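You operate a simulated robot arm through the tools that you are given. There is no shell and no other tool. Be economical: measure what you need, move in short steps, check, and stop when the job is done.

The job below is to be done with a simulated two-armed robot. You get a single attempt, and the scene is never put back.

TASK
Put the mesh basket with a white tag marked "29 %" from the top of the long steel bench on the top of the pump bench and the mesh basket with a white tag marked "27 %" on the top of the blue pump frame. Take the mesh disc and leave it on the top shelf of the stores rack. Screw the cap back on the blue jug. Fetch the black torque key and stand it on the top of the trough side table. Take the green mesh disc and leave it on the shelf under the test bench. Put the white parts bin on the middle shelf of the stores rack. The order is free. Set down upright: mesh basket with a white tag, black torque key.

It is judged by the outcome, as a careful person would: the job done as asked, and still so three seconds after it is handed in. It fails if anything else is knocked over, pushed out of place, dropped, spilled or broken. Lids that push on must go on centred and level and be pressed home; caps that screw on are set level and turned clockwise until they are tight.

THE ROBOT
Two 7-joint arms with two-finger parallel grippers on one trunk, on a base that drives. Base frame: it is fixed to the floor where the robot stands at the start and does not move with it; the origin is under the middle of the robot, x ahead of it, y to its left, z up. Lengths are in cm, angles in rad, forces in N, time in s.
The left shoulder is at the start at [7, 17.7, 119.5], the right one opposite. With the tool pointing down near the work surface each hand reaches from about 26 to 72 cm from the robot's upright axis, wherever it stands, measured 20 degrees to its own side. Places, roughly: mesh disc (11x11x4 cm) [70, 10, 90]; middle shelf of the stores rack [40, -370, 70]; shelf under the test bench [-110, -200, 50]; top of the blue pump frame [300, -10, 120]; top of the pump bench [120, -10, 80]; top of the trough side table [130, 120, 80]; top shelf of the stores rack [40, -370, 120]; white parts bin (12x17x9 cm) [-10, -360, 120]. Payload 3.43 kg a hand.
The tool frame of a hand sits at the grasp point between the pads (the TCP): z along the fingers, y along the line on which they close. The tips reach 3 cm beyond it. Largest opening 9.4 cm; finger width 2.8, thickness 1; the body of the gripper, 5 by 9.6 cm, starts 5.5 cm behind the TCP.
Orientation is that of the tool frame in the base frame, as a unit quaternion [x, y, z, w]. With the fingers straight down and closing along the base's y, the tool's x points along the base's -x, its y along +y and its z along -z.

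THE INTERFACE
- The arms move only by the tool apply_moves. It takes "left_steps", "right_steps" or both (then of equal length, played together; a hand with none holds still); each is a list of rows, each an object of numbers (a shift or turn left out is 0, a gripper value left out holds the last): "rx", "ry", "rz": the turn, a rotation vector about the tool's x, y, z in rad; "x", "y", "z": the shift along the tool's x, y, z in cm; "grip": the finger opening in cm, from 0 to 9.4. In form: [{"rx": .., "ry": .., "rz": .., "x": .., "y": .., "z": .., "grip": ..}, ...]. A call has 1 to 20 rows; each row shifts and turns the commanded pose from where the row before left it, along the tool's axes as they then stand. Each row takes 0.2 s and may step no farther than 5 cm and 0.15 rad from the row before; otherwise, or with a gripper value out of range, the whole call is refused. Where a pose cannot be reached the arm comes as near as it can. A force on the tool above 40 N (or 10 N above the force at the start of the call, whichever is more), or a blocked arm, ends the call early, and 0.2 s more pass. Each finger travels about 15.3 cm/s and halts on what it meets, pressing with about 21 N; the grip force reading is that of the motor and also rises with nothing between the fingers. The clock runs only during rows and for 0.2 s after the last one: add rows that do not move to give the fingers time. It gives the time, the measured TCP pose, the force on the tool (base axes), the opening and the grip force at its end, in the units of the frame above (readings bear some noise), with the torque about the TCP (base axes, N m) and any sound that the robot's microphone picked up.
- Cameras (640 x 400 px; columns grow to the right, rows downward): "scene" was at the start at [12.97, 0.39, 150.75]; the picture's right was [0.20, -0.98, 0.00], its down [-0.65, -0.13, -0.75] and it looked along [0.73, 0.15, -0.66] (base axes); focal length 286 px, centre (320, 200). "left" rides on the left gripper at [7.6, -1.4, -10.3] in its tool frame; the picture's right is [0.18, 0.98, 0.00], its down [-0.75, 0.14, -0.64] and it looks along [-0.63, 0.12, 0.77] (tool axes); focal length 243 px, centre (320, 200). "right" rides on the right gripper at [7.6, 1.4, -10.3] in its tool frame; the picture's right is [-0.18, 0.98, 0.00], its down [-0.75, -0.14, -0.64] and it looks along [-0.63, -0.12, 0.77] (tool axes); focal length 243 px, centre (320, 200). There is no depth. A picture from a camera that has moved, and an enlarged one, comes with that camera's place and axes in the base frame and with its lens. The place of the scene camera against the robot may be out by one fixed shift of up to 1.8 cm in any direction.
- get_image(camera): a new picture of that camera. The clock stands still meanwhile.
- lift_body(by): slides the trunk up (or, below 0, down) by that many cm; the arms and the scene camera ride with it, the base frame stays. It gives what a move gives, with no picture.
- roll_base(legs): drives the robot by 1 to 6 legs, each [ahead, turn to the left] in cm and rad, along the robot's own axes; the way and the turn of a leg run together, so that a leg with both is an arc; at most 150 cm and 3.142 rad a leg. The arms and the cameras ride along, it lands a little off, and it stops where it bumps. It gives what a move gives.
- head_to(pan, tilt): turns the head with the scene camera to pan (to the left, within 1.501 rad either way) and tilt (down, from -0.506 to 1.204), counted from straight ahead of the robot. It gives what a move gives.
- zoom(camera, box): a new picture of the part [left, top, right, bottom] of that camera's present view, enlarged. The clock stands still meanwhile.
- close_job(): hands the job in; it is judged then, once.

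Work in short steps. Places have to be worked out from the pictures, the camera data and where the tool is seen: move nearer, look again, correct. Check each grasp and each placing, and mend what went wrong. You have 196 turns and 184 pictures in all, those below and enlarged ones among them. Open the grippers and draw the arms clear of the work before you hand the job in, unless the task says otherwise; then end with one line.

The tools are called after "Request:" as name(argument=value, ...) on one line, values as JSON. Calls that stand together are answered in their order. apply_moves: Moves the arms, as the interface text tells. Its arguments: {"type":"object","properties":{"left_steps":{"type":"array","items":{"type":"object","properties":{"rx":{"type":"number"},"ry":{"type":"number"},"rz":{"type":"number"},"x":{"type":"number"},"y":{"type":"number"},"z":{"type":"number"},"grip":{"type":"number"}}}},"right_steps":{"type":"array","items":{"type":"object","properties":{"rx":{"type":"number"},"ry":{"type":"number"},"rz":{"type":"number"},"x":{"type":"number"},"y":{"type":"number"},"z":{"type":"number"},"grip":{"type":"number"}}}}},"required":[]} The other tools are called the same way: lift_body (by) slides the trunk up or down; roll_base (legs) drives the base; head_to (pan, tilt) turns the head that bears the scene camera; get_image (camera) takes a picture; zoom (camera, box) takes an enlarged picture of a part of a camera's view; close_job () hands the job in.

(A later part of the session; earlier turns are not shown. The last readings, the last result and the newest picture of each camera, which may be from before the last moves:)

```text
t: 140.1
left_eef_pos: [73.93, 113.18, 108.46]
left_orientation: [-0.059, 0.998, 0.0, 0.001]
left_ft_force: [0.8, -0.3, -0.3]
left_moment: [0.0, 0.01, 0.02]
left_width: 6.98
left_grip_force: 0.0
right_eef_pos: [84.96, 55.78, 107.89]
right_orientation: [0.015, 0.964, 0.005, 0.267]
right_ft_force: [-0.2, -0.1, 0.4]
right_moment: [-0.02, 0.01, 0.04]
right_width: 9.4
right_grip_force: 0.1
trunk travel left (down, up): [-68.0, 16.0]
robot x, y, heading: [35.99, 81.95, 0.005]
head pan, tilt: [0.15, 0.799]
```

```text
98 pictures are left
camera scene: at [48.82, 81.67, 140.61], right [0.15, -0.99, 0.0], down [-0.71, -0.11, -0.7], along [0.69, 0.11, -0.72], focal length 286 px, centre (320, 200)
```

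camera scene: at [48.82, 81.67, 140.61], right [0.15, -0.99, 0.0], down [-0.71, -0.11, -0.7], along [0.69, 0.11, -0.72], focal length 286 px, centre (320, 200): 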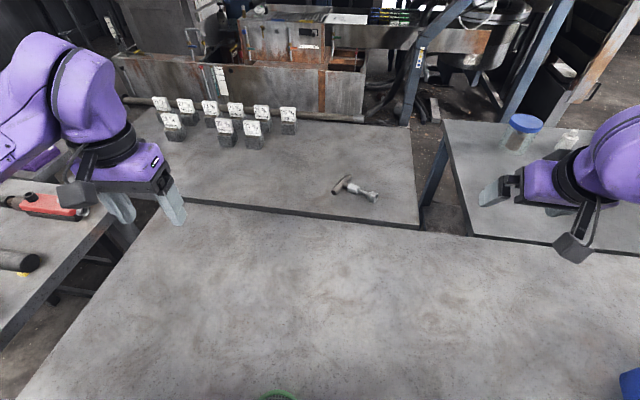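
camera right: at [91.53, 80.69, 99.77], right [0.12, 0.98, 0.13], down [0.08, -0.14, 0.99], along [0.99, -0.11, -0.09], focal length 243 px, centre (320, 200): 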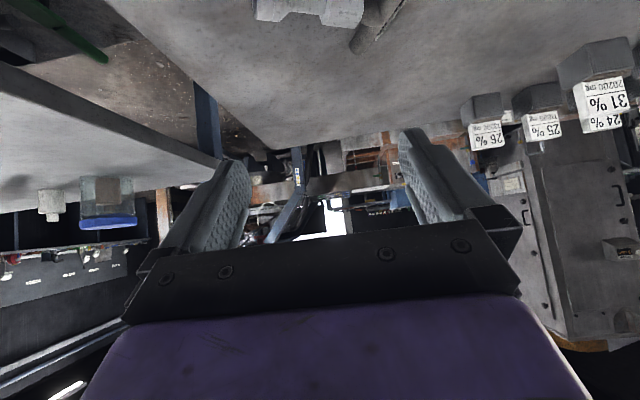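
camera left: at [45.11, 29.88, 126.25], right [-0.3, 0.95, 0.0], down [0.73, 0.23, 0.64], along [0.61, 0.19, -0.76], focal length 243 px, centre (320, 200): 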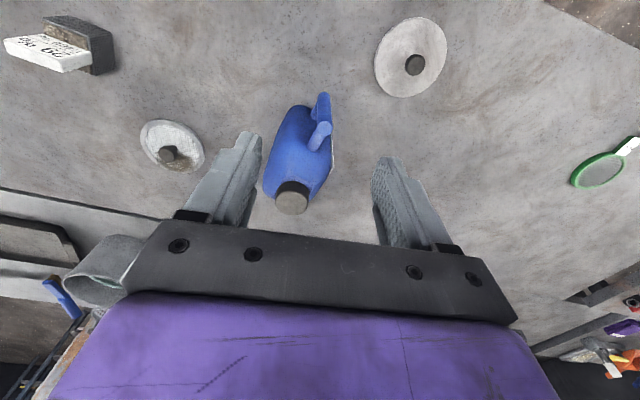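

There is good access now. I turn the left hand to the handle's direction and bring it over.

Request:
apply_moves(left_steps=[{"rz": 0.138, "grip": 6}, {"rz": 0.138}, {"rz": 0.138}, {"rz": 0.137}, {"x": -4.1, "y": -1.04, "z": 0.4}, {"x": -4.1, "y": -1.04, "z": 0.4}, {"x": -4.1, "y": -1.04, "z": 0.4}, {"x": -4.1, "y": -1.04, "z": 0.4}, {"x": -4.1, "y": -1.04, "z": 0.4}, {"x": -4.1, "y": -1.04, "z": 0.4}, {"x": -4.1, "y": -1.04, "z": 0.4}, {"ry": -0.12}, {"ry": -0.12}, {"ry": -0.12}, {"ry": -0.13}, {}])

Request:
get_image(camera="left")

```text
t: 143.5
left_eef_pos: [96.9, 94.54, 105.7]
left_orientation: [0.209, 0.947, -0.052, 0.239]
left_ft_force: [0.2, -0.2, -0.5]
left_moment: [0.02, 0.02, 0.05]
left_width: 6.03
left_grip_force: 0.2
right_eef_pos: [84.94, 55.81, 107.98]
right_orientation: [0.015, 0.964, 0.007, 0.266]
right_ft_force: [0.9, -0.1, -0.2]
right_moment: [-0.01, -0.01, -0.02]
right_width: 9.41
right_grip_force: 0.1
trunk travel left (down, up): [-68.0, 16.0]
robot x, y, heading: [36.14, 81.98, 0.008]
head pan, tilt: [0.15, 0.799]
```

```text
97 pictures are left
camera left: at [85.86, 98.1, 111.15], right [0.27, 0.96, -0.09], down [0.38, -0.02, 0.92], along [0.88, -0.28, -0.38], focal length 243 px, centre (320, 200)
```

left: 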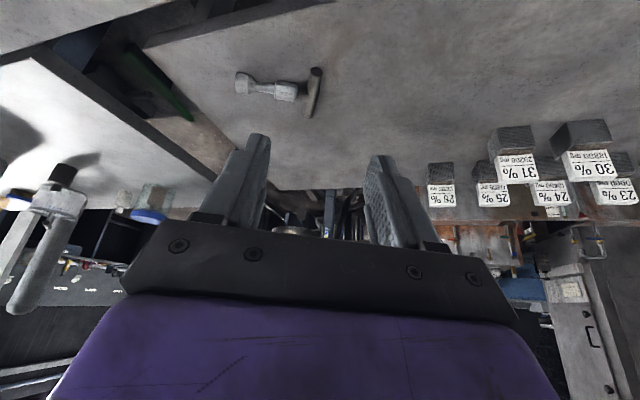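

Request:
zoom(camera="left", box=[220, 50, 360, 140])

```text
4.44 times, centred on (290, 95) of left
camera zoom: at [85.86, 98.1, 111.15], right [0.27, 0.96, -0.09], down [0.38, -0.02, 0.92], along [0.88, -0.28, -0.38], focal length 1078 px, centre (453, 667)
```

zoom: 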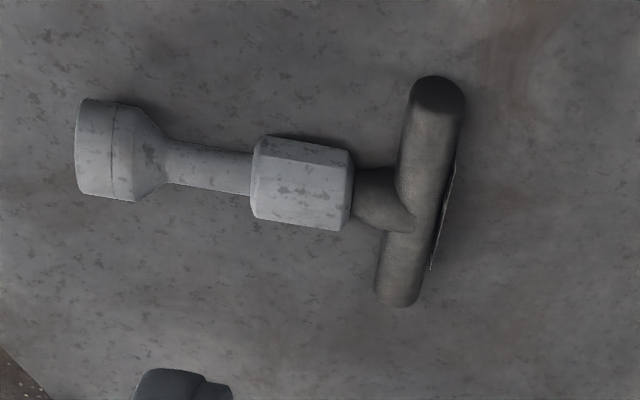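

The handle's near end is at (109.0,88.4) and its far end at (118,84). I approach to 10 cm short of it along the finger line and check.

Request:
apply_moves(left_steps=[{"x": -0.57, "y": -0.14, "z": 4.1}, {"x": -0.57, "y": -0.14, "z": 4.1}, {"x": -0.57, "y": -0.14, "z": 4.1}, {"x": -0.57, "y": -0.15, "z": 4.1}, {}])

Request:
get_image(camera="left")

```text
t: 144.7
left_eef_pos: [105.61, 89.85, 92.44]
left_orientation: [0.209, 0.947, -0.053, 0.239]
left_ft_force: [-0.4, -0.3, 1.0]
left_moment: [0.03, 0.0, -0.02]
left_width: 6.0
left_grip_force: 0.1
right_eef_pos: [84.81, 56.03, 108.05]
right_orientation: [0.015, 0.964, 0.004, 0.267]
right_ft_force: [0.2, -0.8, 0.6]
right_moment: [0.04, -0.04, 0.03]
right_width: 9.39
right_grip_force: 0.1
trunk travel left (down, up): [-68.0, 16.0]
robot x, y, heading: [36.12, 81.62, 0.005]
head pan, tilt: [0.15, 0.799]
```

```text
95 pictures are left
camera left: at [94.48, 93.48, 97.83], right [0.27, 0.96, -0.09], down [0.39, -0.02, 0.92], along [0.88, -0.28, -0.38], focal length 243 px, centre (320, 200)
```

left: 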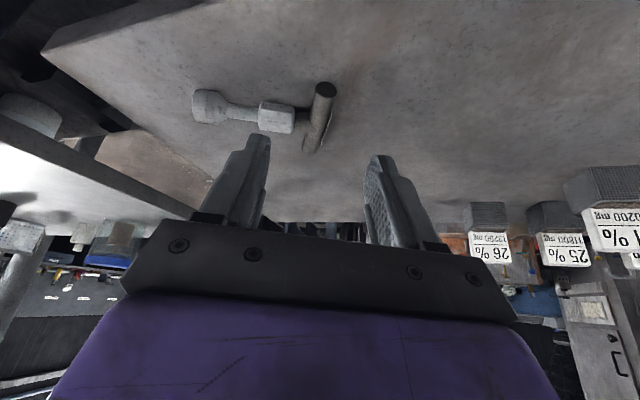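

Well aligned. I go in, gripping a bit nearer to the bar's end to stay clear of the hex.

Request:
apply_moves(left_steps=[{"x": 0.25, "z": 3.5, "grip": 4.5}, {"x": 0.25, "z": 3.5}, {"z": 1.5}, {"z": 0.9}, {}])

Request:
get_image(camera="left")

```text
t: 145.9
left_eef_pos: [109.21, 88.19, 83.84]
left_orientation: [0.209, 0.947, -0.053, 0.238]
left_ft_force: [-0.1, -0.9, -0.2]
left_moment: [0.0, -0.02, 0.01]
left_width: 4.51
left_grip_force: 0.0
right_eef_pos: [84.81, 55.9, 107.88]
right_orientation: [0.015, 0.964, 0.005, 0.266]
right_ft_force: [-1.0, -0.3, -0.3]
right_moment: [0.03, -0.01, 0.03]
right_width: 9.39
right_grip_force: 0.0
trunk travel left (down, up): [-68.0, 16.0]
robot x, y, heading: [35.97, 81.89, 0.004]
head pan, tilt: [0.15, 0.799]
```

```text
94 pictures are left
camera left: at [98.13, 91.79, 89.24], right [0.27, 0.96, -0.09], down [0.39, -0.02, 0.92], along [0.88, -0.28, -0.38], focal length 243 px, centre (320, 200)
```

left: 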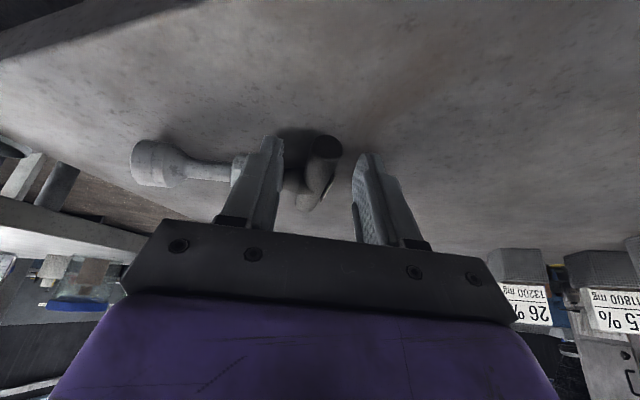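

The bar's end is between the pads. I close.

Request:
apply_moves(left_steps=[{"z": 0.2}, {"grip": 0.5}, {"grip": 0.5}, {"grip": 0.5}, {}])

Request:
get_image(camera="left")

```text
t: 147.1
left_eef_pos: [109.34, 88.09, 83.58]
left_orientation: [0.209, 0.947, -0.052, 0.238]
left_ft_force: [-0.1, 0.2, -0.5]
left_moment: [-0.12, 0.09, -0.1]
left_width: 1.73
left_grip_force: 20.4
right_eef_pos: [84.93, 55.78, 108.0]
right_orientation: [0.014, 0.964, 0.005, 0.266]
right_ft_force: [0.2, 0.5, -1.0]
right_moment: [0.0, 0.0, -0.01]
right_width: 9.43
right_grip_force: 0.0
trunk travel left (down, up): [-68.0, 16.0]
robot x, y, heading: [35.62, 81.48, 0.003]
head pan, tilt: [0.15, 0.799]
```

```text
93 pictures are left
camera left: at [98.21, 91.78, 89.09], right [0.27, 0.96, -0.09], down [0.39, -0.02, 0.92], along [0.88, -0.28, -0.38], focal length 243 px, centre (320, 200)
```

left: 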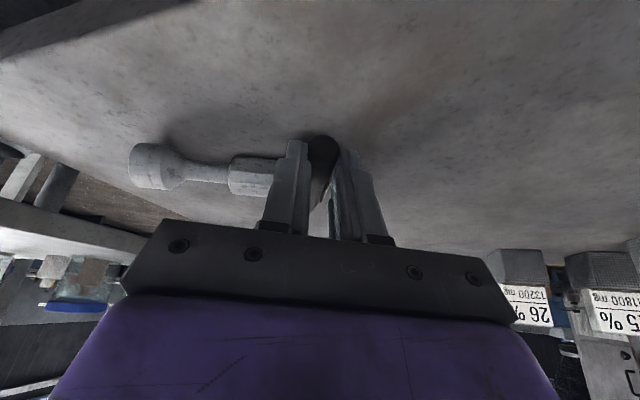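

Gripped at bar thickness. I lift it straight up.

Request:
apply_moves(left_steps=[{"x": -0.5, "z": -0.9}, {"x": -1.9, "z": -3.5}, {"x": -1.9, "z": -3.5}, {"x": -1.9, "z": -3.5}, {"x": -1.9, "z": -3.5}, {}])

Request:
get_image(camera="left")

Request:
zoom(camera="scene", box=[230, 80, 430, 220])

```text
t: 148.5
left_eef_pos: [109.31, 88.07, 100.36]
left_orientation: [0.208, 0.947, -0.052, 0.237]
left_ft_force: [0.7, -0.8, -0.9]
left_moment: [0.12, 0.0, -0.03]
left_width: 1.71
left_grip_force: 20.8
right_eef_pos: [84.87, 55.88, 107.93]
right_orientation: [0.015, 0.964, 0.005, 0.267]
right_ft_force: [1.5, 0.8, -1.6]
right_moment: [-0.01, 0.03, -0.01]
right_width: 9.38
right_grip_force: 0.1
trunk travel left (down, up): [-68.0, 16.0]
robot x, y, heading: [35.84, 81.54, 0.009]
head pan, tilt: [0.15, 0.799]
```

```text
92 pictures are left
camera left: at [98.25, 91.69, 105.89], right [0.27, 0.96, -0.09], down [0.39, -0.02, 0.92], along [0.88, -0.28, -0.38], focal length 243 px, centre (320, 200)
```

left: 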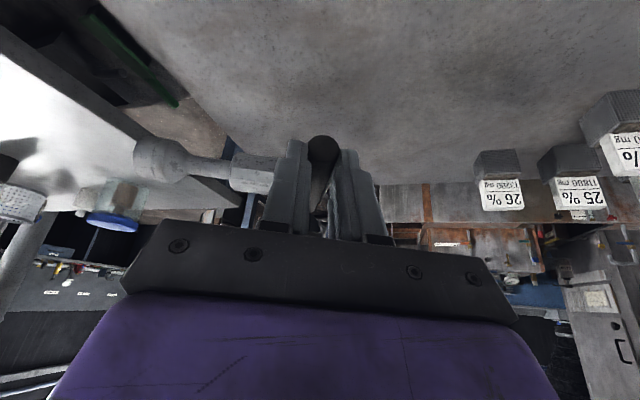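

```text
2.86 times, centred on (330, 150) of scene
camera zoom: at [48.88, 81.69, 140.6], right [0.16, -0.99, 0.0], down [-0.71, -0.11, -0.7], along [0.69, 0.11, -0.72], focal length 816 px, centre (291, 343)
```

zoom: 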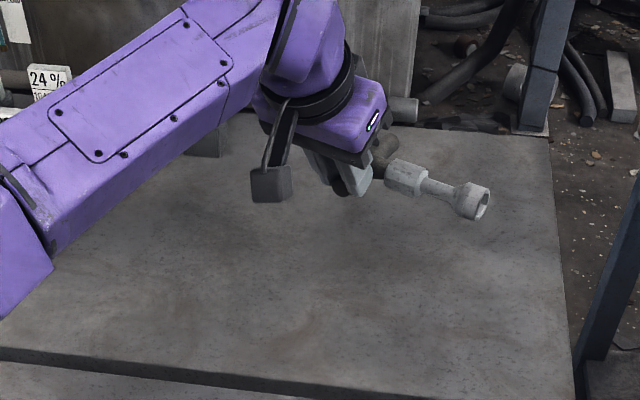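

Held securely. Now I roll the hand about the handle's axis by 90° so that the foot points down; half first.

Request:
apply_moves(left_steps=[{"rx": -0.126, "ry": -0.003, "rz": 0.068}, {"rx": -0.126, "ry": -0.003, "rz": 0.068}, {"rx": -0.126, "ry": -0.003, "rz": 0.068}, {"rx": -0.126, "ry": -0.003, "rz": 0.068}, {"rx": -0.126, "ry": -0.003, "rz": 0.068}, {"rx": -0.126, "ry": -0.003, "rz": 0.068}, {}])

Request:
get_image(camera="scene")

```text
t: 150.1
left_eef_pos: [109.41, 88.1, 100.53]
left_orientation: [0.29, 0.836, 0.345, 0.312]
left_ft_force: [0.4, 0.4, -1.4]
left_moment: [0.09, 0.01, -0.03]
left_width: 1.7
left_grip_force: 20.4
right_eef_pos: [84.92, 55.77, 107.93]
right_orientation: [0.015, 0.963, 0.005, 0.267]
right_ft_force: [-0.2, 0.8, -0.2]
right_moment: [0.01, 0.02, 0.02]
right_width: 9.4
right_grip_force: 0.1
trunk travel left (down, up): [-68.0, 16.0]
robot x, y, heading: [36.03, 81.64, 0.005]
head pan, tilt: [0.15, 0.799]
```

```text
90 pictures are left
camera scene: at [48.8, 81.69, 140.61], right [0.16, -0.99, 0.0], down [-0.71, -0.11, -0.7], along [0.69, 0.11, -0.72], focal length 286 px, centre (320, 200)
```

scene: 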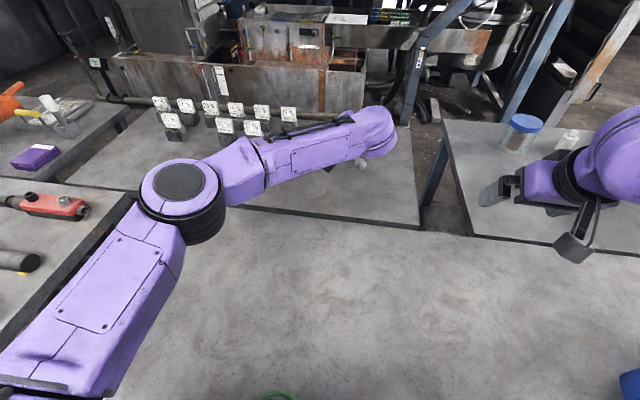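

Reachable so far. I complete the roll and inspect.

Request:
apply_moves(left_steps=[{"rx": -0.126, "ry": -0.003, "rz": 0.068}, {"rx": -0.126, "ry": -0.003, "rz": 0.068}, {"rx": -0.126, "ry": -0.003, "rz": 0.068}, {"rx": -0.126, "ry": -0.003, "rz": 0.068}, {"rx": -0.126, "ry": -0.003, "rz": 0.068}, {}])

Request:
get_image(camera="scene")

Request:
get_image(camera="left")

Request:
get_image(camera="right")

```text
t: 151.5
left_eef_pos: [109.28, 88.06, 100.65]
left_orientation: [0.318, 0.626, 0.631, 0.33]
left_ft_force: [-0.6, -0.5, -1.6]
left_moment: [-0.04, 0.08, 0.04]
left_width: 1.73
left_grip_force: 21.0
right_eef_pos: [84.86, 55.95, 107.99]
right_orientation: [0.015, 0.964, 0.005, 0.266]
right_ft_force: [-0.1, 1.0, -0.7]
right_moment: [0.02, 0.02, 0.02]
right_width: 9.39
right_grip_force: 0.0
trunk travel left (down, up): [-68.0, 16.0]
robot x, y, heading: [35.99, 81.83, 0.011]
head pan, tilt: [0.15, 0.799]
```

```text
89 pictures are left
camera scene: at [48.79, 81.67, 140.61], right [0.16, -0.99, 0.0], down [-0.71, -0.11, -0.7], along [0.69, 0.11, -0.72], focal length 286 px, centre (320, 200)
```

scene: 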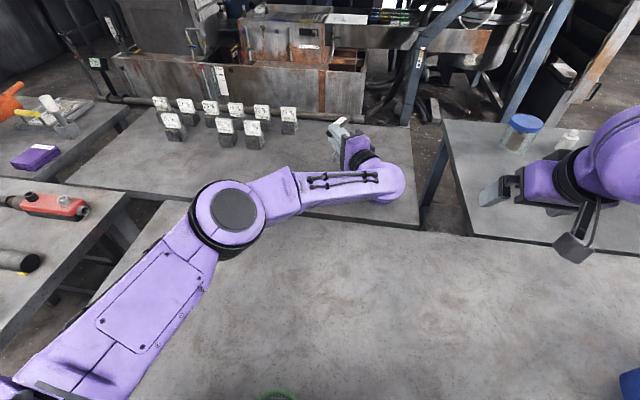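

```text
88 pictures are left
camera left: at [96.63, 88.42, 98.93], right [-0.13, 0.15, 0.98], down [-0.09, -0.99, 0.14], along [0.99, -0.07, 0.14], focal length 243 px, centre (320, 200)
```

left: 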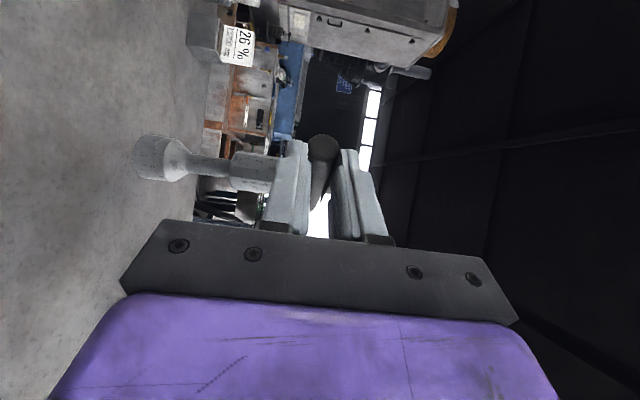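

```text
87 pictures are left
camera right: at [73.14, 57.46, 112.87], right [0.18, 0.98, 0.11], down [0.31, -0.17, 0.94], along [0.93, -0.14, -0.34], focal length 243 px, centre (320, 200)
```

right: 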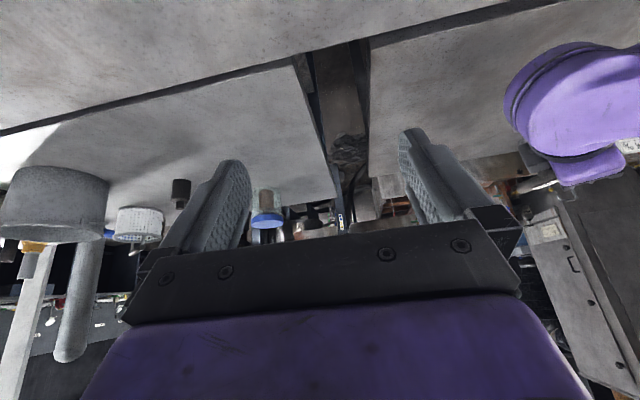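

The foot now points down; the tool is level. Key axis is at about (114,88), well inside the table. I lower it.

Request:
apply_moves(left_steps=[{"y": -3.5}, {"y": -3}, {"y": -1}, {}])

Request:
get_image(camera="left")

Request:
get_image(camera="scene")

```text
t: 152.5
left_eef_pos: [109.44, 88.08, 92.95]
left_orientation: [0.318, 0.626, 0.631, 0.329]
left_ft_force: [0.4, 0.0, -1.6]
left_moment: [0.02, 0.08, -0.01]
left_width: 1.73
left_grip_force: 20.7
right_eef_pos: [85.04, 55.91, 107.98]
right_orientation: [0.015, 0.964, 0.006, 0.267]
right_ft_force: [-0.4, 0.4, 0.5]
right_moment: [0.04, 0.0, 0.01]
right_width: 9.4
right_grip_force: 0.1
trunk travel left (down, up): [-68.0, 16.0]
robot x, y, heading: [36.26, 81.74, 0.004]
head pan, tilt: [0.15, 0.799]
```

```text
86 pictures are left
camera left: at [96.78, 88.35, 91.38], right [-0.12, 0.15, 0.98], down [-0.09, -0.99, 0.14], along [0.99, -0.07, 0.14], focal length 243 px, centre (320, 200)
```

left: 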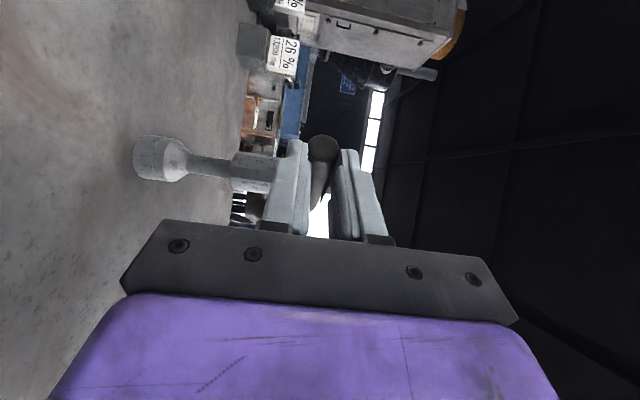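

```text
85 pictures are left
camera scene: at [48.82, 81.65, 140.61], right [0.16, -0.99, 0.0], down [-0.71, -0.11, -0.7], along [0.69, 0.11, -0.72], focal length 286 px, centre (320, 200)
```

scene: 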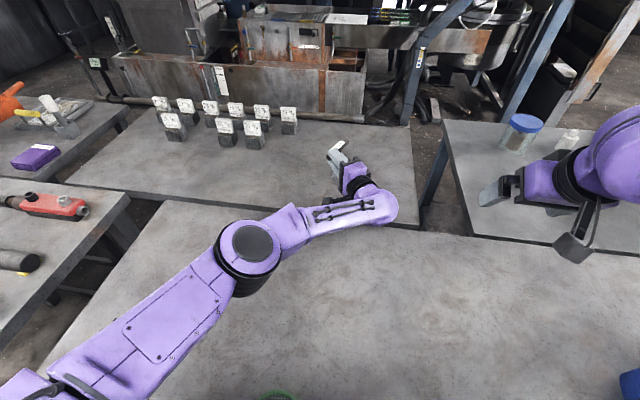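

Now the last centimetre in small steps, watching the force.

Request:
apply_moves(left_steps=[{"y": -0.4}, {"y": -0.3}, {"y": -0.2}, {}])

Request:
apply_moves(left_steps=[{"y": -0.2}, {}])

```text
t: 153.5
left_eef_pos: [109.48, 88.06, 92.03]
left_orientation: [0.318, 0.626, 0.631, 0.33]
left_ft_force: [-0.1, -0.5, -1.7]
left_moment: [0.02, 0.05, 0.03]
left_width: 1.71
left_grip_force: 20.9
right_eef_pos: [84.94, 55.95, 107.88]
right_orientation: [0.015, 0.964, 0.006, 0.266]
right_ft_force: [0.6, 0.1, 1.1]
right_moment: [-0.01, -0.04, 0.0]
right_width: 9.39
right_grip_force: 0.0
trunk travel left (down, up): [-68.0, 16.0]
robot x, y, heading: [35.9, 81.41, -0.001]
head pan, tilt: [0.15, 0.799]
```

```text
t: 154.1
left_eef_pos: [109.4, 88.07, 91.92]
left_orientation: [0.318, 0.626, 0.631, 0.33]
left_ft_force: [-0.4, -0.6, -2.0]
left_moment: [-0.02, 0.08, 0.04]
left_width: 1.68
left_grip_force: 21.0
right_eef_pos: [84.83, 55.96, 108.07]
right_orientation: [0.015, 0.964, 0.006, 0.267]
right_ft_force: [-0.9, 0.6, 0.2]
right_moment: [-0.04, 0.0, 0.01]
right_width: 9.38
right_grip_force: 0.1
trunk travel left (down, up): [-68.0, 16.0]
robot x, y, heading: [36.18, 81.79, -0.002]
head pan, tilt: [0.15, 0.799]
```

Request:
apply_moves(left_steps=[{"y": -0.25}, {}])

Request:
apply_moves(left_steps=[{"y": -0.25}, {}])

Request:
apply_moves(left_steps=[{"y": -0.25}, {}])

Request:
zoom(camera="left", box=[110, 110, 370, 230])

```text
t: 154.7
left_eef_pos: [109.44, 88.15, 91.65]
left_orientation: [0.318, 0.627, 0.63, 0.33]
left_ft_force: [-0.6, -0.2, -2.1]
left_moment: [-0.02, 0.08, 0.03]
left_width: 1.72
left_grip_force: 20.9
right_eef_pos: [84.91, 55.89, 107.96]
right_orientation: [0.014, 0.964, 0.007, 0.267]
right_ft_force: [1.1, -0.9, -0.2]
right_moment: [0.06, -0.03, -0.06]
right_width: 9.4
right_grip_force: 0.0
trunk travel left (down, up): [-68.0, 16.0]
robot x, y, heading: [36.14, 81.7, 0.001]
head pan, tilt: [0.15, 0.799]
```

```text
t: 155.3
left_eef_pos: [109.47, 88.03, 91.4]
left_orientation: [0.318, 0.625, 0.632, 0.33]
left_ft_force: [0.1, 0.2, 2.0]
left_moment: [0.02, -0.09, 0.01]
left_width: 1.7
left_grip_force: 20.9
right_eef_pos: [84.85, 55.73, 108.03]
right_orientation: [0.014, 0.964, 0.007, 0.267]
right_ft_force: [-0.2, 0.4, 0.5]
right_moment: [-0.02, 0.01, -0.03]
right_width: 9.42
right_grip_force: 0.1
trunk travel left (down, up): [-68.0, 16.0]
robot x, y, heading: [35.88, 81.78, 0.006]
head pan, tilt: [0.15, 0.799]
```

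```text
t: 155.9
left_eef_pos: [109.4, 88.14, 91.46]
left_orientation: [0.316, 0.625, 0.632, 0.331]
left_ft_force: [0.2, 0.8, 11.1]
left_moment: [0.11, -0.39, 0.04]
left_width: 1.71
left_grip_force: 20.5
right_eef_pos: [84.68, 55.97, 108.1]
right_orientation: [0.015, 0.963, 0.005, 0.268]
right_ft_force: [0.2, 1.0, 0.0]
right_moment: [0.01, 0.0, -0.02]
right_width: 9.41
right_grip_force: 0.1
trunk travel left (down, up): [-68.0, 16.0]
robot x, y, heading: [36.19, 81.61, 0.003]
head pan, tilt: [0.15, 0.799]
```

```text
2.46 times, centred on (240, 170) of left
camera zoom: at [96.67, 88.43, 89.79], right [-0.13, 0.15, 0.98], down [-0.09, -0.99, 0.14], along [0.99, -0.07, 0.14], focal length 597 px, centre (517, 274)
```

zoom: 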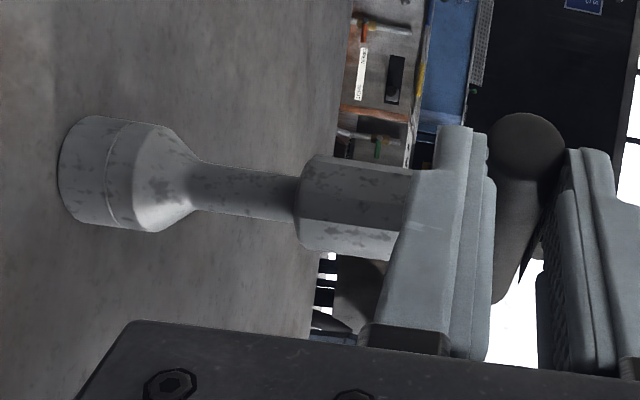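

Contact with 11 N. I relax slightly, open a little and draw straight back along the fingers.

Request:
apply_moves(left_steps=[{"y": 0.2}, {"grip": 2.6}, {"grip": 3.6}, {}, {}])

Request:
zoom(camera="left", box=[110, 110, 370, 230])

```text
t: 157.1
left_eef_pos: [109.42, 88.16, 91.36]
left_orientation: [0.317, 0.627, 0.63, 0.329]
left_ft_force: [0.1, -0.4, 0.5]
left_moment: [0.01, 0.01, -0.01]
left_width: 3.57
left_grip_force: 0.1
right_eef_pos: [84.79, 55.82, 107.88]
right_orientation: [0.015, 0.964, 0.006, 0.266]
right_ft_force: [0.8, 0.0, 0.6]
right_moment: [0.0, -0.07, 0.0]
right_width: 9.4
right_grip_force: 0.2
trunk travel left (down, up): [-68.0, 16.0]
robot x, y, heading: [36.13, 81.73, 0.009]
head pan, tilt: [0.15, 0.799]
```

```text
2.46 times, centred on (240, 170) of left
camera zoom: at [96.75, 88.39, 89.8], right [-0.12, 0.15, 0.98], down [-0.09, -0.99, 0.14], along [0.99, -0.07, 0.14], focal length 597 px, centre (517, 274)
```

zoom: 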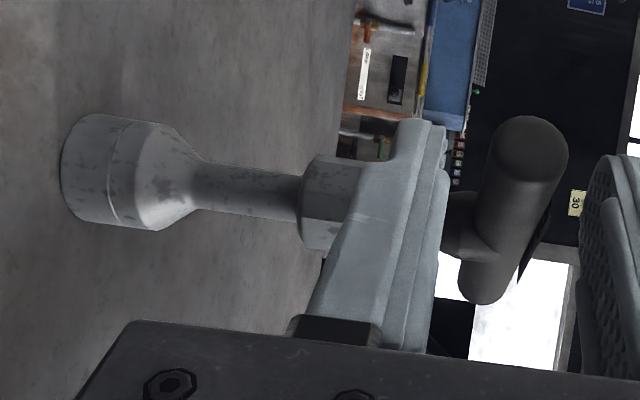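

The key stands on its own. I withdraw along the finger line.

Request:
apply_moves(left_steps=[{"z": -1.5}, {"z": -2}, {"z": -3}, {"z": -3}, {}])

Request:
get_image(camera="left")

Request:
get_image(camera="scene")

```text
t: 158.3
left_eef_pos: [101.72, 82.63, 91.27]
left_orientation: [0.318, 0.627, 0.631, 0.33]
left_ft_force: [0.0, 0.6, -0.2]
left_moment: [0.0, 0.03, -0.01]
left_width: 3.62
left_grip_force: 0.0
right_eef_pos: [84.86, 55.83, 107.89]
right_orientation: [0.015, 0.964, 0.005, 0.266]
right_ft_force: [0.8, 0.2, 0.0]
right_moment: [-0.02, 0.03, -0.01]
right_width: 9.41
right_grip_force: 0.1
trunk travel left (down, up): [-68.0, 16.0]
robot x, y, heading: [36.33, 82.1, -0.002]
head pan, tilt: [0.15, 0.799]
```

```text
82 pictures are left
camera left: at [89.07, 82.95, 89.61], right [-0.12, 0.15, 0.98], down [-0.09, -0.99, 0.14], along [0.99, -0.07, 0.14], focal length 243 px, centre (320, 200)
```

left: 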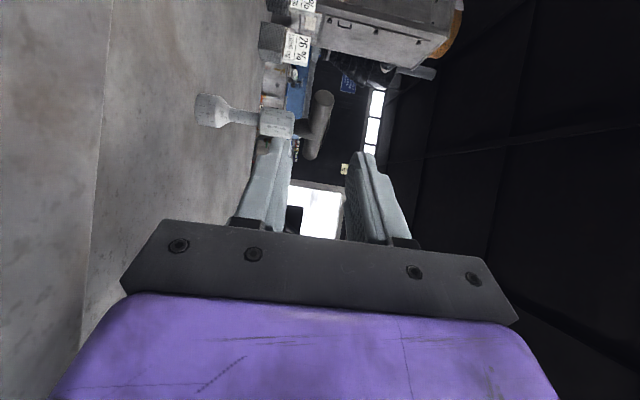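

```text
81 pictures are left
camera scene: at [48.82, 81.69, 140.61], right [0.16, -0.99, 0.0], down [-0.71, -0.11, -0.7], along [0.69, 0.11, -0.72], focal length 286 px, centre (320, 200)
```

scene: 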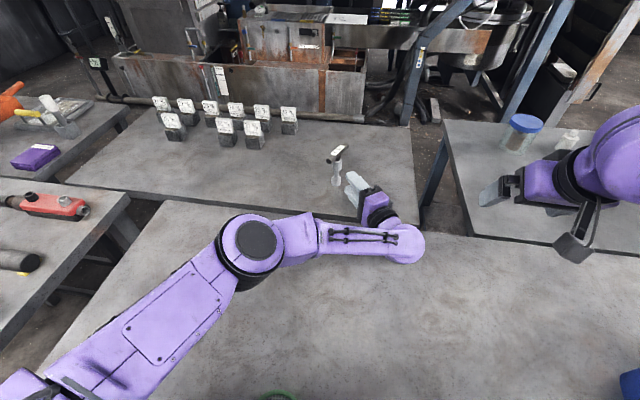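

The torque key stands upright on the side table. I raise the left hand clear, and roll it back to pointing down.

Request:
apply_moves(left_steps=[{"y": 3, "z": -2}, {"y": 4, "z": -2}, {"y": 4, "z": -2}, {"rx": 0.126, "ry": 0.003, "rz": -0.068}, {"rx": 0.126, "ry": 0.003, "rz": -0.068}, {"rx": 0.126, "ry": 0.003, "rz": -0.068}, {"rx": 0.126, "ry": 0.003, "rz": -0.068}, {"rx": 0.126, "ry": 0.003, "rz": -0.068}, {"rx": 0.126, "ry": 0.003, "rz": -0.068}, {"rx": 0.126, "ry": 0.003, "rz": -0.068}, {"rx": 0.126, "ry": 0.003, "rz": -0.068}, {"rx": 0.126, "ry": 0.003, "rz": -0.068}, {"rx": 0.126, "ry": 0.003, "rz": -0.068}, {"rx": 0.126, "ry": 0.003, "rz": -0.068}, {"ry": 0.12}, {"ry": 0.12}, {"ry": 0.12}, {"ry": 0.13, "grip": 9}, {}])

Request:
lift_body(by=10)

Request:
roll_base(legs=[[-6, 0], [-6, 0], [-6, 0], [-6, 0], [-6, 0], [-6, 0]])

Request:
get_image(camera="left")

```text
t: 162.3
left_eef_pos: [96.67, 79.02, 102.19]
left_orientation: [0.215, 0.977, 0.0, 0.001]
left_ft_force: [0.2, 0.9, -0.2]
left_moment: [-0.02, -0.02, -0.02]
left_width: 9.03
left_grip_force: 0.1
right_eef_pos: [84.94, 55.89, 107.95]
right_orientation: [0.016, 0.964, 0.005, 0.266]
right_ft_force: [-0.3, 0.3, 0.6]
right_moment: [0.0, -0.01, -0.03]
right_width: 9.39
right_grip_force: 0.0
trunk travel left (down, up): [-68.0, 16.0]
robot x, y, heading: [36.07, 82.07, 0.01]
head pan, tilt: [0.15, 0.799]
```

```text
t: 163.6
left_eef_pos: [96.73, 79.19, 112.18]
left_orientation: [0.215, 0.977, 0.0, 0.0]
left_ft_force: [-0.1, 0.2, 0.0]
left_moment: [0.01, -0.03, -0.02]
left_width: 9.01
left_grip_force: 0.0
right_eef_pos: [84.88, 55.85, 117.85]
right_orientation: [0.015, 0.964, 0.006, 0.266]
right_ft_force: [0.0, -0.1, 0.3]
right_moment: [-0.02, -0.02, -0.01]
right_width: 9.4
right_grip_force: 0.1
trunk travel left (down, up): [-78.0, 6.0]
robot x, y, heading: [35.8, 81.7, 0.003]
head pan, tilt: [0.15, 0.799]
```

```text
t: 167.4
left_eef_pos: [62.06, 78.97, 111.45]
left_orientation: [0.215, 0.977, -0.001, -0.004]
left_ft_force: [0.5, -0.1, -0.2]
left_moment: [-0.04, 0.09, -0.01]
left_width: 9.01
left_grip_force: 0.1
right_eef_pos: [50.28, 55.67, 117.36]
right_orientation: [0.015, 0.965, 0.005, 0.26]
right_ft_force: [1.4, -0.2, -0.5]
right_moment: [0.05, 0.07, 0.0]
right_width: 9.37
right_grip_force: 0.1
trunk travel left (down, up): [-78.0, 6.0]
robot x, y, heading: [0.49, 81.36, 0.004]
head pan, tilt: [0.15, 0.799]
```

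```text
80 pictures are left
camera left: at [54.62, 80.91, 121.85], right [0.25, 0.97, 0.0], down [0.75, -0.19, 0.63], along [0.61, -0.16, -0.77], focal length 243 px, centre (320, 200)
```

left: 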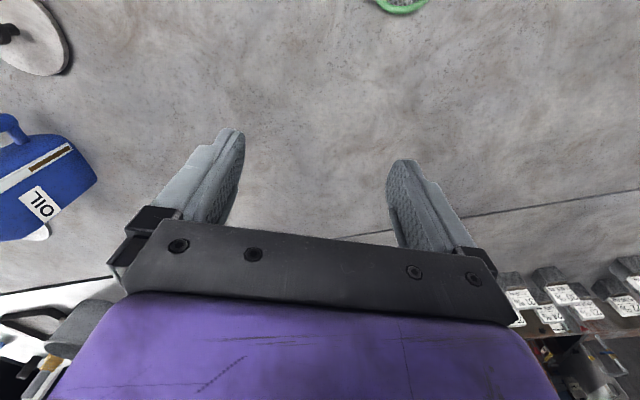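

Back at x≈0. I move the left hand behind the green mesh disc for a close view.

Request:
apply_moves(left_steps=[{"x": 4.5, "y": 0.3}, {"x": 4.5, "y": 0.3}, {"x": 4.5, "y": 0.3}, {"x": 4.5, "y": 0.3}, {"x": 4.5, "y": 0.4}, {"z": 4, "rz": -0.14}, {"z": 3, "rz": -0.14}, {"rz": -0.14}, {}])

Request:
get_image(camera="left")

```text
t: 169.4
left_eef_pos: [44.47, 91.44, 103.34]
left_orientation: [0.008, 1.0, -0.001, 0.002]
left_ft_force: [0.2, -0.4, 0.4]
left_moment: [0.05, 0.0, -0.01]
left_width: 9.01
left_grip_force: 0.1
left hand out of reach, approached as far as the arm can: row 7, 8
right_eef_pos: [49.11, 55.71, 117.84]
right_orientation: [0.015, 0.964, 0.006, 0.266]
right_ft_force: [0.7, 0.7, -0.3]
right_moment: [0.05, 0.0, -0.03]
right_width: 9.39
right_grip_force: 0.0
trunk travel left (down, up): [-78.0, 6.0]
robot x, y, heading: [0.62, 81.38, 0.009]
head pan, tilt: [0.15, 0.799]
```

```text
79 pictures are left
camera left: at [36.77, 90.28, 113.61], right [-0.17, 0.99, 0.0], down [0.75, 0.13, 0.64], along [0.63, 0.11, -0.77], focal length 243 px, centre (320, 200)
```

left: 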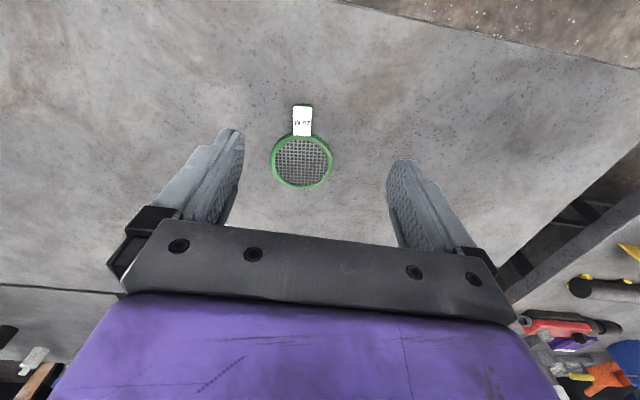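

Request:
zoom(camera="left", box=[250, 90, 360, 200])

```text
3.64 times, centred on (305, 145) of left
camera zoom: at [36.77, 90.28, 113.61], right [-0.17, 0.99, 0.0], down [0.75, 0.13, 0.64], along [0.63, 0.11, -0.77], focal length 882 px, centre (374, 400)
```

zoom: 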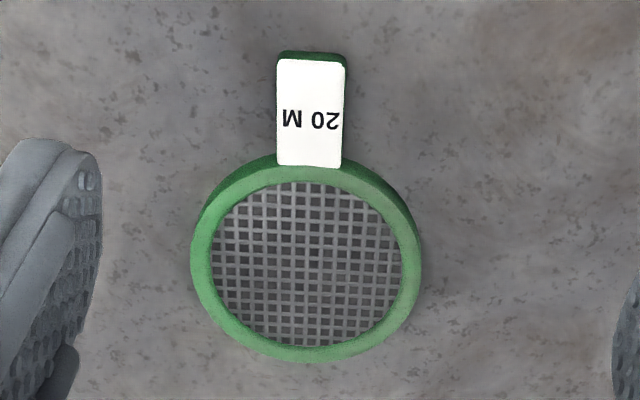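

The tab of the green disc is at (47.9,90.2), 2.2 cm wide. I back off 12 cm for a better posture and pitch the left hand 30° so it can later reach under the test bench.

Request:
roll_base(legs=[[-6, 0], [-6, 0]])

Request:
apply_moves(left_steps=[{"x": -4}, {"x": -4}, {"x": -4}, {"ry": -0.131}, {"ry": -0.131}, {"ry": -0.131}, {"ry": -0.131, "grip": 5}, {}])

Request:
get_image(camera="left")

```text
t: 171.0
left_eef_pos: [33.4, 91.47, 102.92]
left_orientation: [0.008, 1.0, -0.001, -0.005]
left_ft_force: [0.0, 0.8, 0.3]
left_moment: [-0.04, 0.06, 0.01]
left_width: 8.99
left_grip_force: 0.0
right_eef_pos: [38.3, 55.62, 117.45]
right_orientation: [0.015, 0.965, 0.005, 0.261]
right_ft_force: [0.8, -0.5, 0.2]
right_moment: [-0.02, 0.06, -0.01]
right_width: 9.4
right_grip_force: 0.0
trunk travel left (down, up): [-78.0, 6.0]
robot x, y, heading: [-11.89, 81.52, 0.004]
head pan, tilt: [0.15, 0.799]
```

```text
t: 172.8
left_eef_pos: [44.29, 91.34, 103.3]
left_orientation: [0.008, 0.965, -0.003, 0.261]
left_ft_force: [0.1, -0.3, 0.4]
left_moment: [-0.01, -0.02, -0.01]
left_width: 5.01
left_grip_force: 0.1
right_eef_pos: [37.04, 55.74, 117.84]
right_orientation: [0.014, 0.964, 0.004, 0.266]
right_ft_force: [-0.3, -0.7, 0.0]
right_moment: [-0.01, 0.01, -0.01]
right_width: 9.39
right_grip_force: 0.1
trunk travel left (down, up): [-78.0, 6.0]
robot x, y, heading: [-11.85, 81.46, 0.01]
head pan, tilt: [0.15, 0.799]
```

```text
77 pictures are left
camera left: at [32.68, 90.15, 108.42], right [-0.14, 0.99, -0.09], down [0.33, 0.14, 0.93], along [0.93, 0.1, -0.35], focal length 243 px, centre (320, 200)
```

left: 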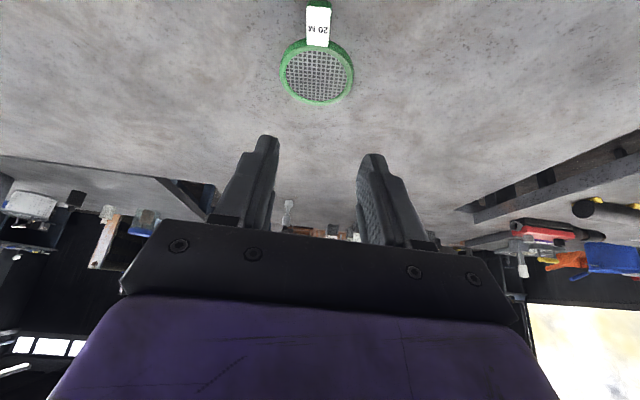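

Request:
apply_moves(left_steps=[{"x": 1.31, "y": -0.31, "z": 3.4}, {"x": 1.31, "y": -0.31, "z": 3.4}, {"x": 1.31, "y": -0.31, "z": 3.4}, {"x": 1.2, "y": -0.31, "z": 3.1}, {}])

Request:
get_image(camera="left")

```text
t: 174.0
left_eef_pos: [44.35, 88.84, 92.95]
left_orientation: [0.013, 0.967, 0.003, 0.255]
left_ft_force: [-0.5, 0.5, 0.1]
left_moment: [-0.01, 0.01, 0.01]
left_width: 5.01
left_grip_force: 0.0
left hand out of reach, approached as far as the arm can: row 3, 4
right_eef_pos: [37.2, 55.7, 117.84]
right_orientation: [0.013, 0.964, 0.007, 0.265]
right_ft_force: [-0.5, 0.8, -0.4]
right_moment: [-0.01, -0.01, 0.0]
right_width: 9.39
right_grip_force: 0.0
trunk travel left (down, up): [-78.0, 6.0]
robot x, y, heading: [-11.7, 81.38, 0.012]
head pan, tilt: [0.15, 0.799]
```

```text
76 pictures are left
camera left: at [32.71, 87.67, 98.15], right [-0.14, 0.99, -0.08], down [0.34, 0.12, 0.93], along [0.93, 0.1, -0.35], focal length 243 px, centre (320, 200)
```

left: 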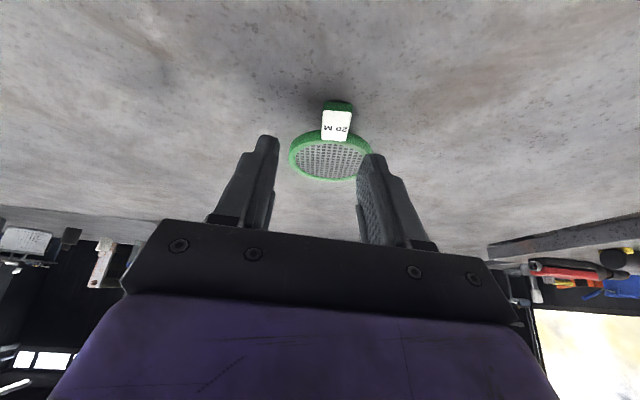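

The hand is too far inward for this arm there. I raise it, turn the base slightly right so the disc lies on the arm's own side, and correct the tool's yaw.

Request:
apply_moves(left_steps=[{"x": -2, "z": -3.5}, {"x": -2, "z": -3.5}, {}])

Request:
roll_base(legs=[[0, -0.21]])

Request:
apply_moves(left_steps=[{"y": 1, "rz": -0.1}, {"y": 1, "rz": -0.1}, {}])

Request:
get_image(camera="left")

```text
t: 174.8
left_eef_pos: [44.27, 88.82, 101.04]
left_orientation: [0.007, 0.966, -0.002, 0.26]
left_ft_force: [0.5, -0.4, -0.9]
left_moment: [0.0, 0.01, 0.0]
left_width: 5.02
left_grip_force: 0.1
right_eef_pos: [37.15, 55.72, 117.9]
right_orientation: [0.015, 0.964, 0.005, 0.265]
right_ft_force: [0.7, -0.2, 0.4]
right_moment: [-0.02, 0.0, 0.0]
right_width: 9.38
right_grip_force: 0.0
trunk travel left (down, up): [-78.0, 6.0]
robot x, y, heading: [-11.91, 81.73, 0.006]
head pan, tilt: [0.15, 0.799]
```

```text
t: 175.9
left_eef_pos: [44.54, 77.13, 100.95]
left_orientation: [0.107, 0.96, -0.03, 0.258]
left_ft_force: [0.2, 0.3, 0.5]
left_moment: [0.04, 0.03, 0.0]
left_width: 5.01
left_grip_force: 0.1
right_eef_pos: [30.76, 46.21, 117.9]
right_orientation: [0.113, 0.957, -0.022, 0.265]
right_ft_force: [0.2, -1.3, 0.1]
right_moment: [-0.03, 0.0, 0.01]
right_width: 9.4
right_grip_force: 0.0
trunk travel left (down, up): [-78.0, 6.0]
robot x, y, heading: [-11.34, 81.25, -0.201]
head pan, tilt: [0.15, 0.799]
```

```text
t: 176.8
left_eef_pos: [43.63, 78.54, 102.32]
left_orientation: [0.013, 0.966, -0.051, 0.253]
left_ft_force: [-0.1, 0.6, 0.8]
left_moment: [-0.02, 0.0, 0.03]
left_width: 5.01
left_grip_force: 0.0
left hand out of reach, approached as far as the arm can: row 2
right_eef_pos: [30.79, 46.08, 117.92]
right_orientation: [0.114, 0.957, -0.022, 0.265]
right_ft_force: [0.1, -0.3, 0.4]
right_moment: [-0.05, -0.01, 0.02]
right_width: 9.41
right_grip_force: 0.1
trunk travel left (down, up): [-78.0, 6.0]
robot x, y, heading: [-12.07, 81.55, -0.199]
head pan, tilt: [0.15, 0.799]
```

```text
75 pictures are left
camera left: at [31.89, 78.18, 107.64], right [-0.11, 0.98, -0.18], down [0.35, 0.21, 0.91], along [0.93, 0.04, -0.37], focal length 243 px, centre (320, 200)
```

left: 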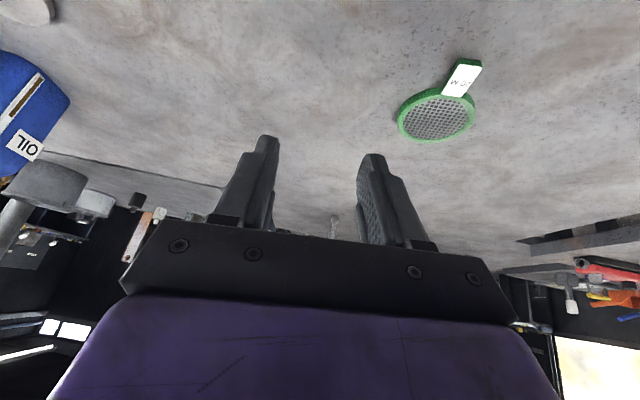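

Request:
apply_moves(left_steps=[{"y": 3.9}, {"y": 3.9, "rx": -0.053}, {"y": 3.7, "rx": -0.053}, {}])

Request:
get_image(camera="left")

```text
t: 177.8
left_eef_pos: [42.61, 87.97, 103.37]
left_orientation: [-0.002, 0.967, 0.0, 0.253]
left_ft_force: [-0.4, 1.0, -0.2]
left_moment: [0.01, -0.04, 0.04]
left_width: 5.0
left_grip_force: 0.2
left hand out of reach, approached as far as the arm can: row 1, 2, 3
right_eef_pos: [30.71, 46.09, 118.03]
right_orientation: [0.114, 0.957, -0.022, 0.265]
right_ft_force: [0.8, -0.2, 0.5]
right_moment: [0.01, -0.02, 0.01]
right_width: 9.37
right_grip_force: 0.0
trunk travel left (down, up): [-78.0, 6.0]
robot x, y, heading: [-11.73, 81.63, -0.198]
head pan, tilt: [0.15, 0.799]
```

```text
74 pictures are left
camera left: at [30.93, 86.58, 108.52], right [-0.16, 0.98, -0.09], down [0.34, 0.14, 0.93], along [0.93, 0.12, -0.36], focal length 243 px, centre (320, 200)
```

left: 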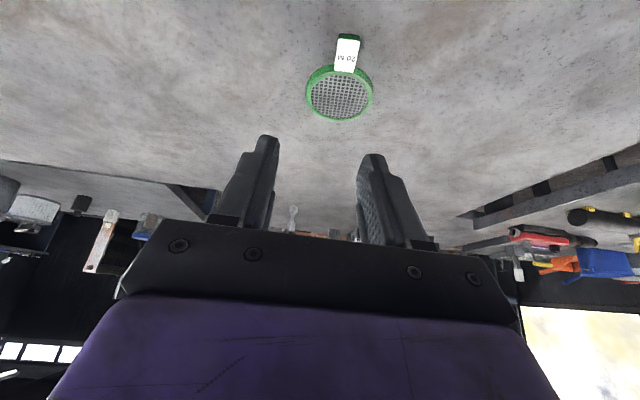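

Request:
roll_base(legs=[[-5, 0]])

Request:
apply_moves(left_steps=[{"x": -4, "z": 2}, {"x": 0.2, "z": 4}, {"x": 0.9, "z": 4}, {}])

Request:
get_image(camera="left")

```text
t: 178.7
left_eef_pos: [38.0, 88.91, 103.03]
left_orientation: [-0.002, 0.968, -0.001, 0.251]
left_ft_force: [-0.4, 0.1, -0.3]
left_moment: [0.03, 0.08, 0.0]
left_width: 5.0
left_grip_force: 0.1
right_eef_pos: [26.38, 47.16, 117.69]
right_orientation: [0.114, 0.958, -0.022, 0.263]
right_ft_force: [0.0, 0.4, -0.8]
right_moment: [0.0, 0.01, 0.02]
right_width: 9.4
right_grip_force: 0.1
trunk travel left (down, up): [-78.0, 6.0]
robot x, y, heading: [-16.35, 82.61, -0.193]
head pan, tilt: [0.15, 0.799]
```

```text
t: 179.7
left_eef_pos: [42.57, 85.72, 100.94]
left_orientation: [0.001, 0.969, 0.01, 0.249]
left_ft_force: [-0.1, 0.7, -0.5]
left_moment: [-0.01, -0.04, -0.03]
left_width: 4.98
left_grip_force: 0.0
left hand out of reach, approached as far as the arm can: row 1, 2, 3
right_eef_pos: [25.97, 47.25, 117.71]
right_orientation: [0.114, 0.957, -0.022, 0.265]
right_ft_force: [1.2, 0.2, -0.8]
right_moment: [-0.02, 0.0, -0.01]
right_width: 9.42
right_grip_force: 0.0
trunk travel left (down, up): [-78.0, 6.0]
robot x, y, heading: [-16.78, 82.35, -0.205]
head pan, tilt: [0.15, 0.799]
```

```text
73 pictures are left
camera left: at [31.01, 84.16, 106.29], right [-0.16, 0.98, -0.07], down [0.35, 0.12, 0.93], along [0.92, 0.13, -0.37], focal length 243 px, centre (320, 200)
```

left: 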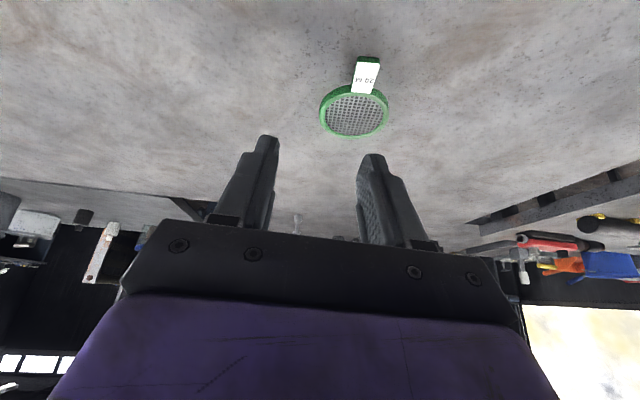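

The arm seems wound up from the earlier roll. I straighten the tool and move it to a neutral posture to free it.

Request:
apply_moves(left_steps=[{"ry": 0.131}, {"ry": 0.131}, {"ry": 0.131}, {"ry": 0.131}, {"z": -4}, {"z": -4}, {"z": -4, "y": 2}, {"z": -3, "y": 3, "x": 2}, {"y": 4, "x": 2}, {"y": 4}, {}])

Request:
head_to(pan=0.6, tilt=0.7)

Request:
get_image(camera="scene")

```text
t: 182.1
left_eef_pos: [38.61, 98.73, 116.1]
left_orientation: [-0.002, 1.0, 0.0, -0.006]
left_ft_force: [0.2, -0.4, -0.6]
left_moment: [-0.04, 0.0, -0.02]
left_width: 4.99
left_grip_force: 0.1
right_eef_pos: [25.87, 47.17, 117.73]
right_orientation: [0.115, 0.957, -0.022, 0.264]
right_ft_force: [0.5, 0.3, 0.4]
right_moment: [0.05, -0.01, 0.0]
right_width: 9.41
right_grip_force: 0.0
trunk travel left (down, up): [-78.0, 6.0]
robot x, y, heading: [-16.7, 82.48, -0.202]
head pan, tilt: [0.15, 0.799]
```

```text
t: 183.0
left_eef_pos: [38.61, 98.78, 116.02]
left_orientation: [-0.003, 1.0, 0.0, -0.006]
left_ft_force: [0.1, 0.1, -0.5]
left_moment: [0.0, 0.0, -0.04]
left_width: 5.01
left_grip_force: 0.1
right_eef_pos: [25.96, 47.23, 117.91]
right_orientation: [0.114, 0.957, -0.022, 0.265]
right_ft_force: [-0.2, 0.6, 0.1]
right_moment: [0.0, 0.01, -0.01]
right_width: 9.42
right_grip_force: 0.1
trunk travel left (down, up): [-78.0, 6.0]
robot x, y, heading: [-16.89, 82.54, -0.198]
head pan, tilt: [0.6, 0.7]
```

```text
72 pictures are left
camera scene: at [-4.17, 83.41, 151.43], right [0.39, -0.92, 0.0], down [-0.59, -0.25, -0.76], along [0.7, 0.3, -0.64], focal length 286 px, centre (320, 200)
```

scene: 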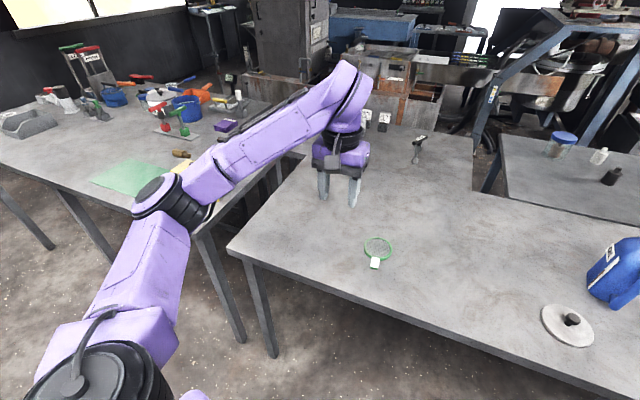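

Neutral again. I'll take the tab with the tool straight down: first to a point 5 cm above it.

Request:
apply_moves(left_steps=[{"x": -3.1, "y": -2.85, "ry": 0.012}, {"x": -3.1, "y": -2.85}, {"x": -3.1, "y": -2.85}, {"z": 4.5}, {"z": 4.5}, {"z": 4.5}, {"z": 4.5}, {"z": 4}, {}])

Request:
get_image(camera="left")

```text
t: 185.0
left_eef_pos: [47.48, 90.2, 93.94]
left_orientation: [-0.003, 1.0, -0.001, -0.012]
left_ft_force: [-0.4, 0.1, 0.8]
left_moment: [-0.01, 0.02, 0.02]
left_width: 4.99
left_grip_force: 0.1
right_eef_pos: [25.88, 47.17, 117.92]
right_orientation: [0.114, 0.957, -0.022, 0.265]
right_ft_force: [-0.1, -0.3, 0.0]
right_moment: [-0.02, 0.01, 0.01]
right_width: 9.4
right_grip_force: 0.0
trunk travel left (down, up): [-78.0, 6.0]
robot x, y, heading: [-16.57, 82.87, -0.204]
head pan, tilt: [0.6, 0.7]
```

```text
71 pictures are left
camera left: at [40.14, 88.86, 104.37], right [-0.19, 0.98, 0.0], down [0.77, 0.15, 0.62], along [0.61, 0.12, -0.78], focal length 243 px, centre (320, 200)
```

left: 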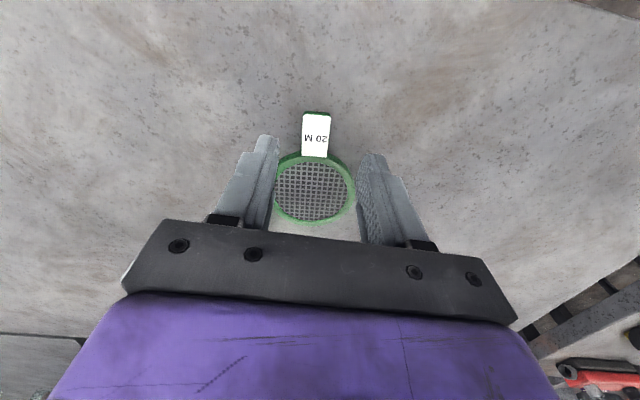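

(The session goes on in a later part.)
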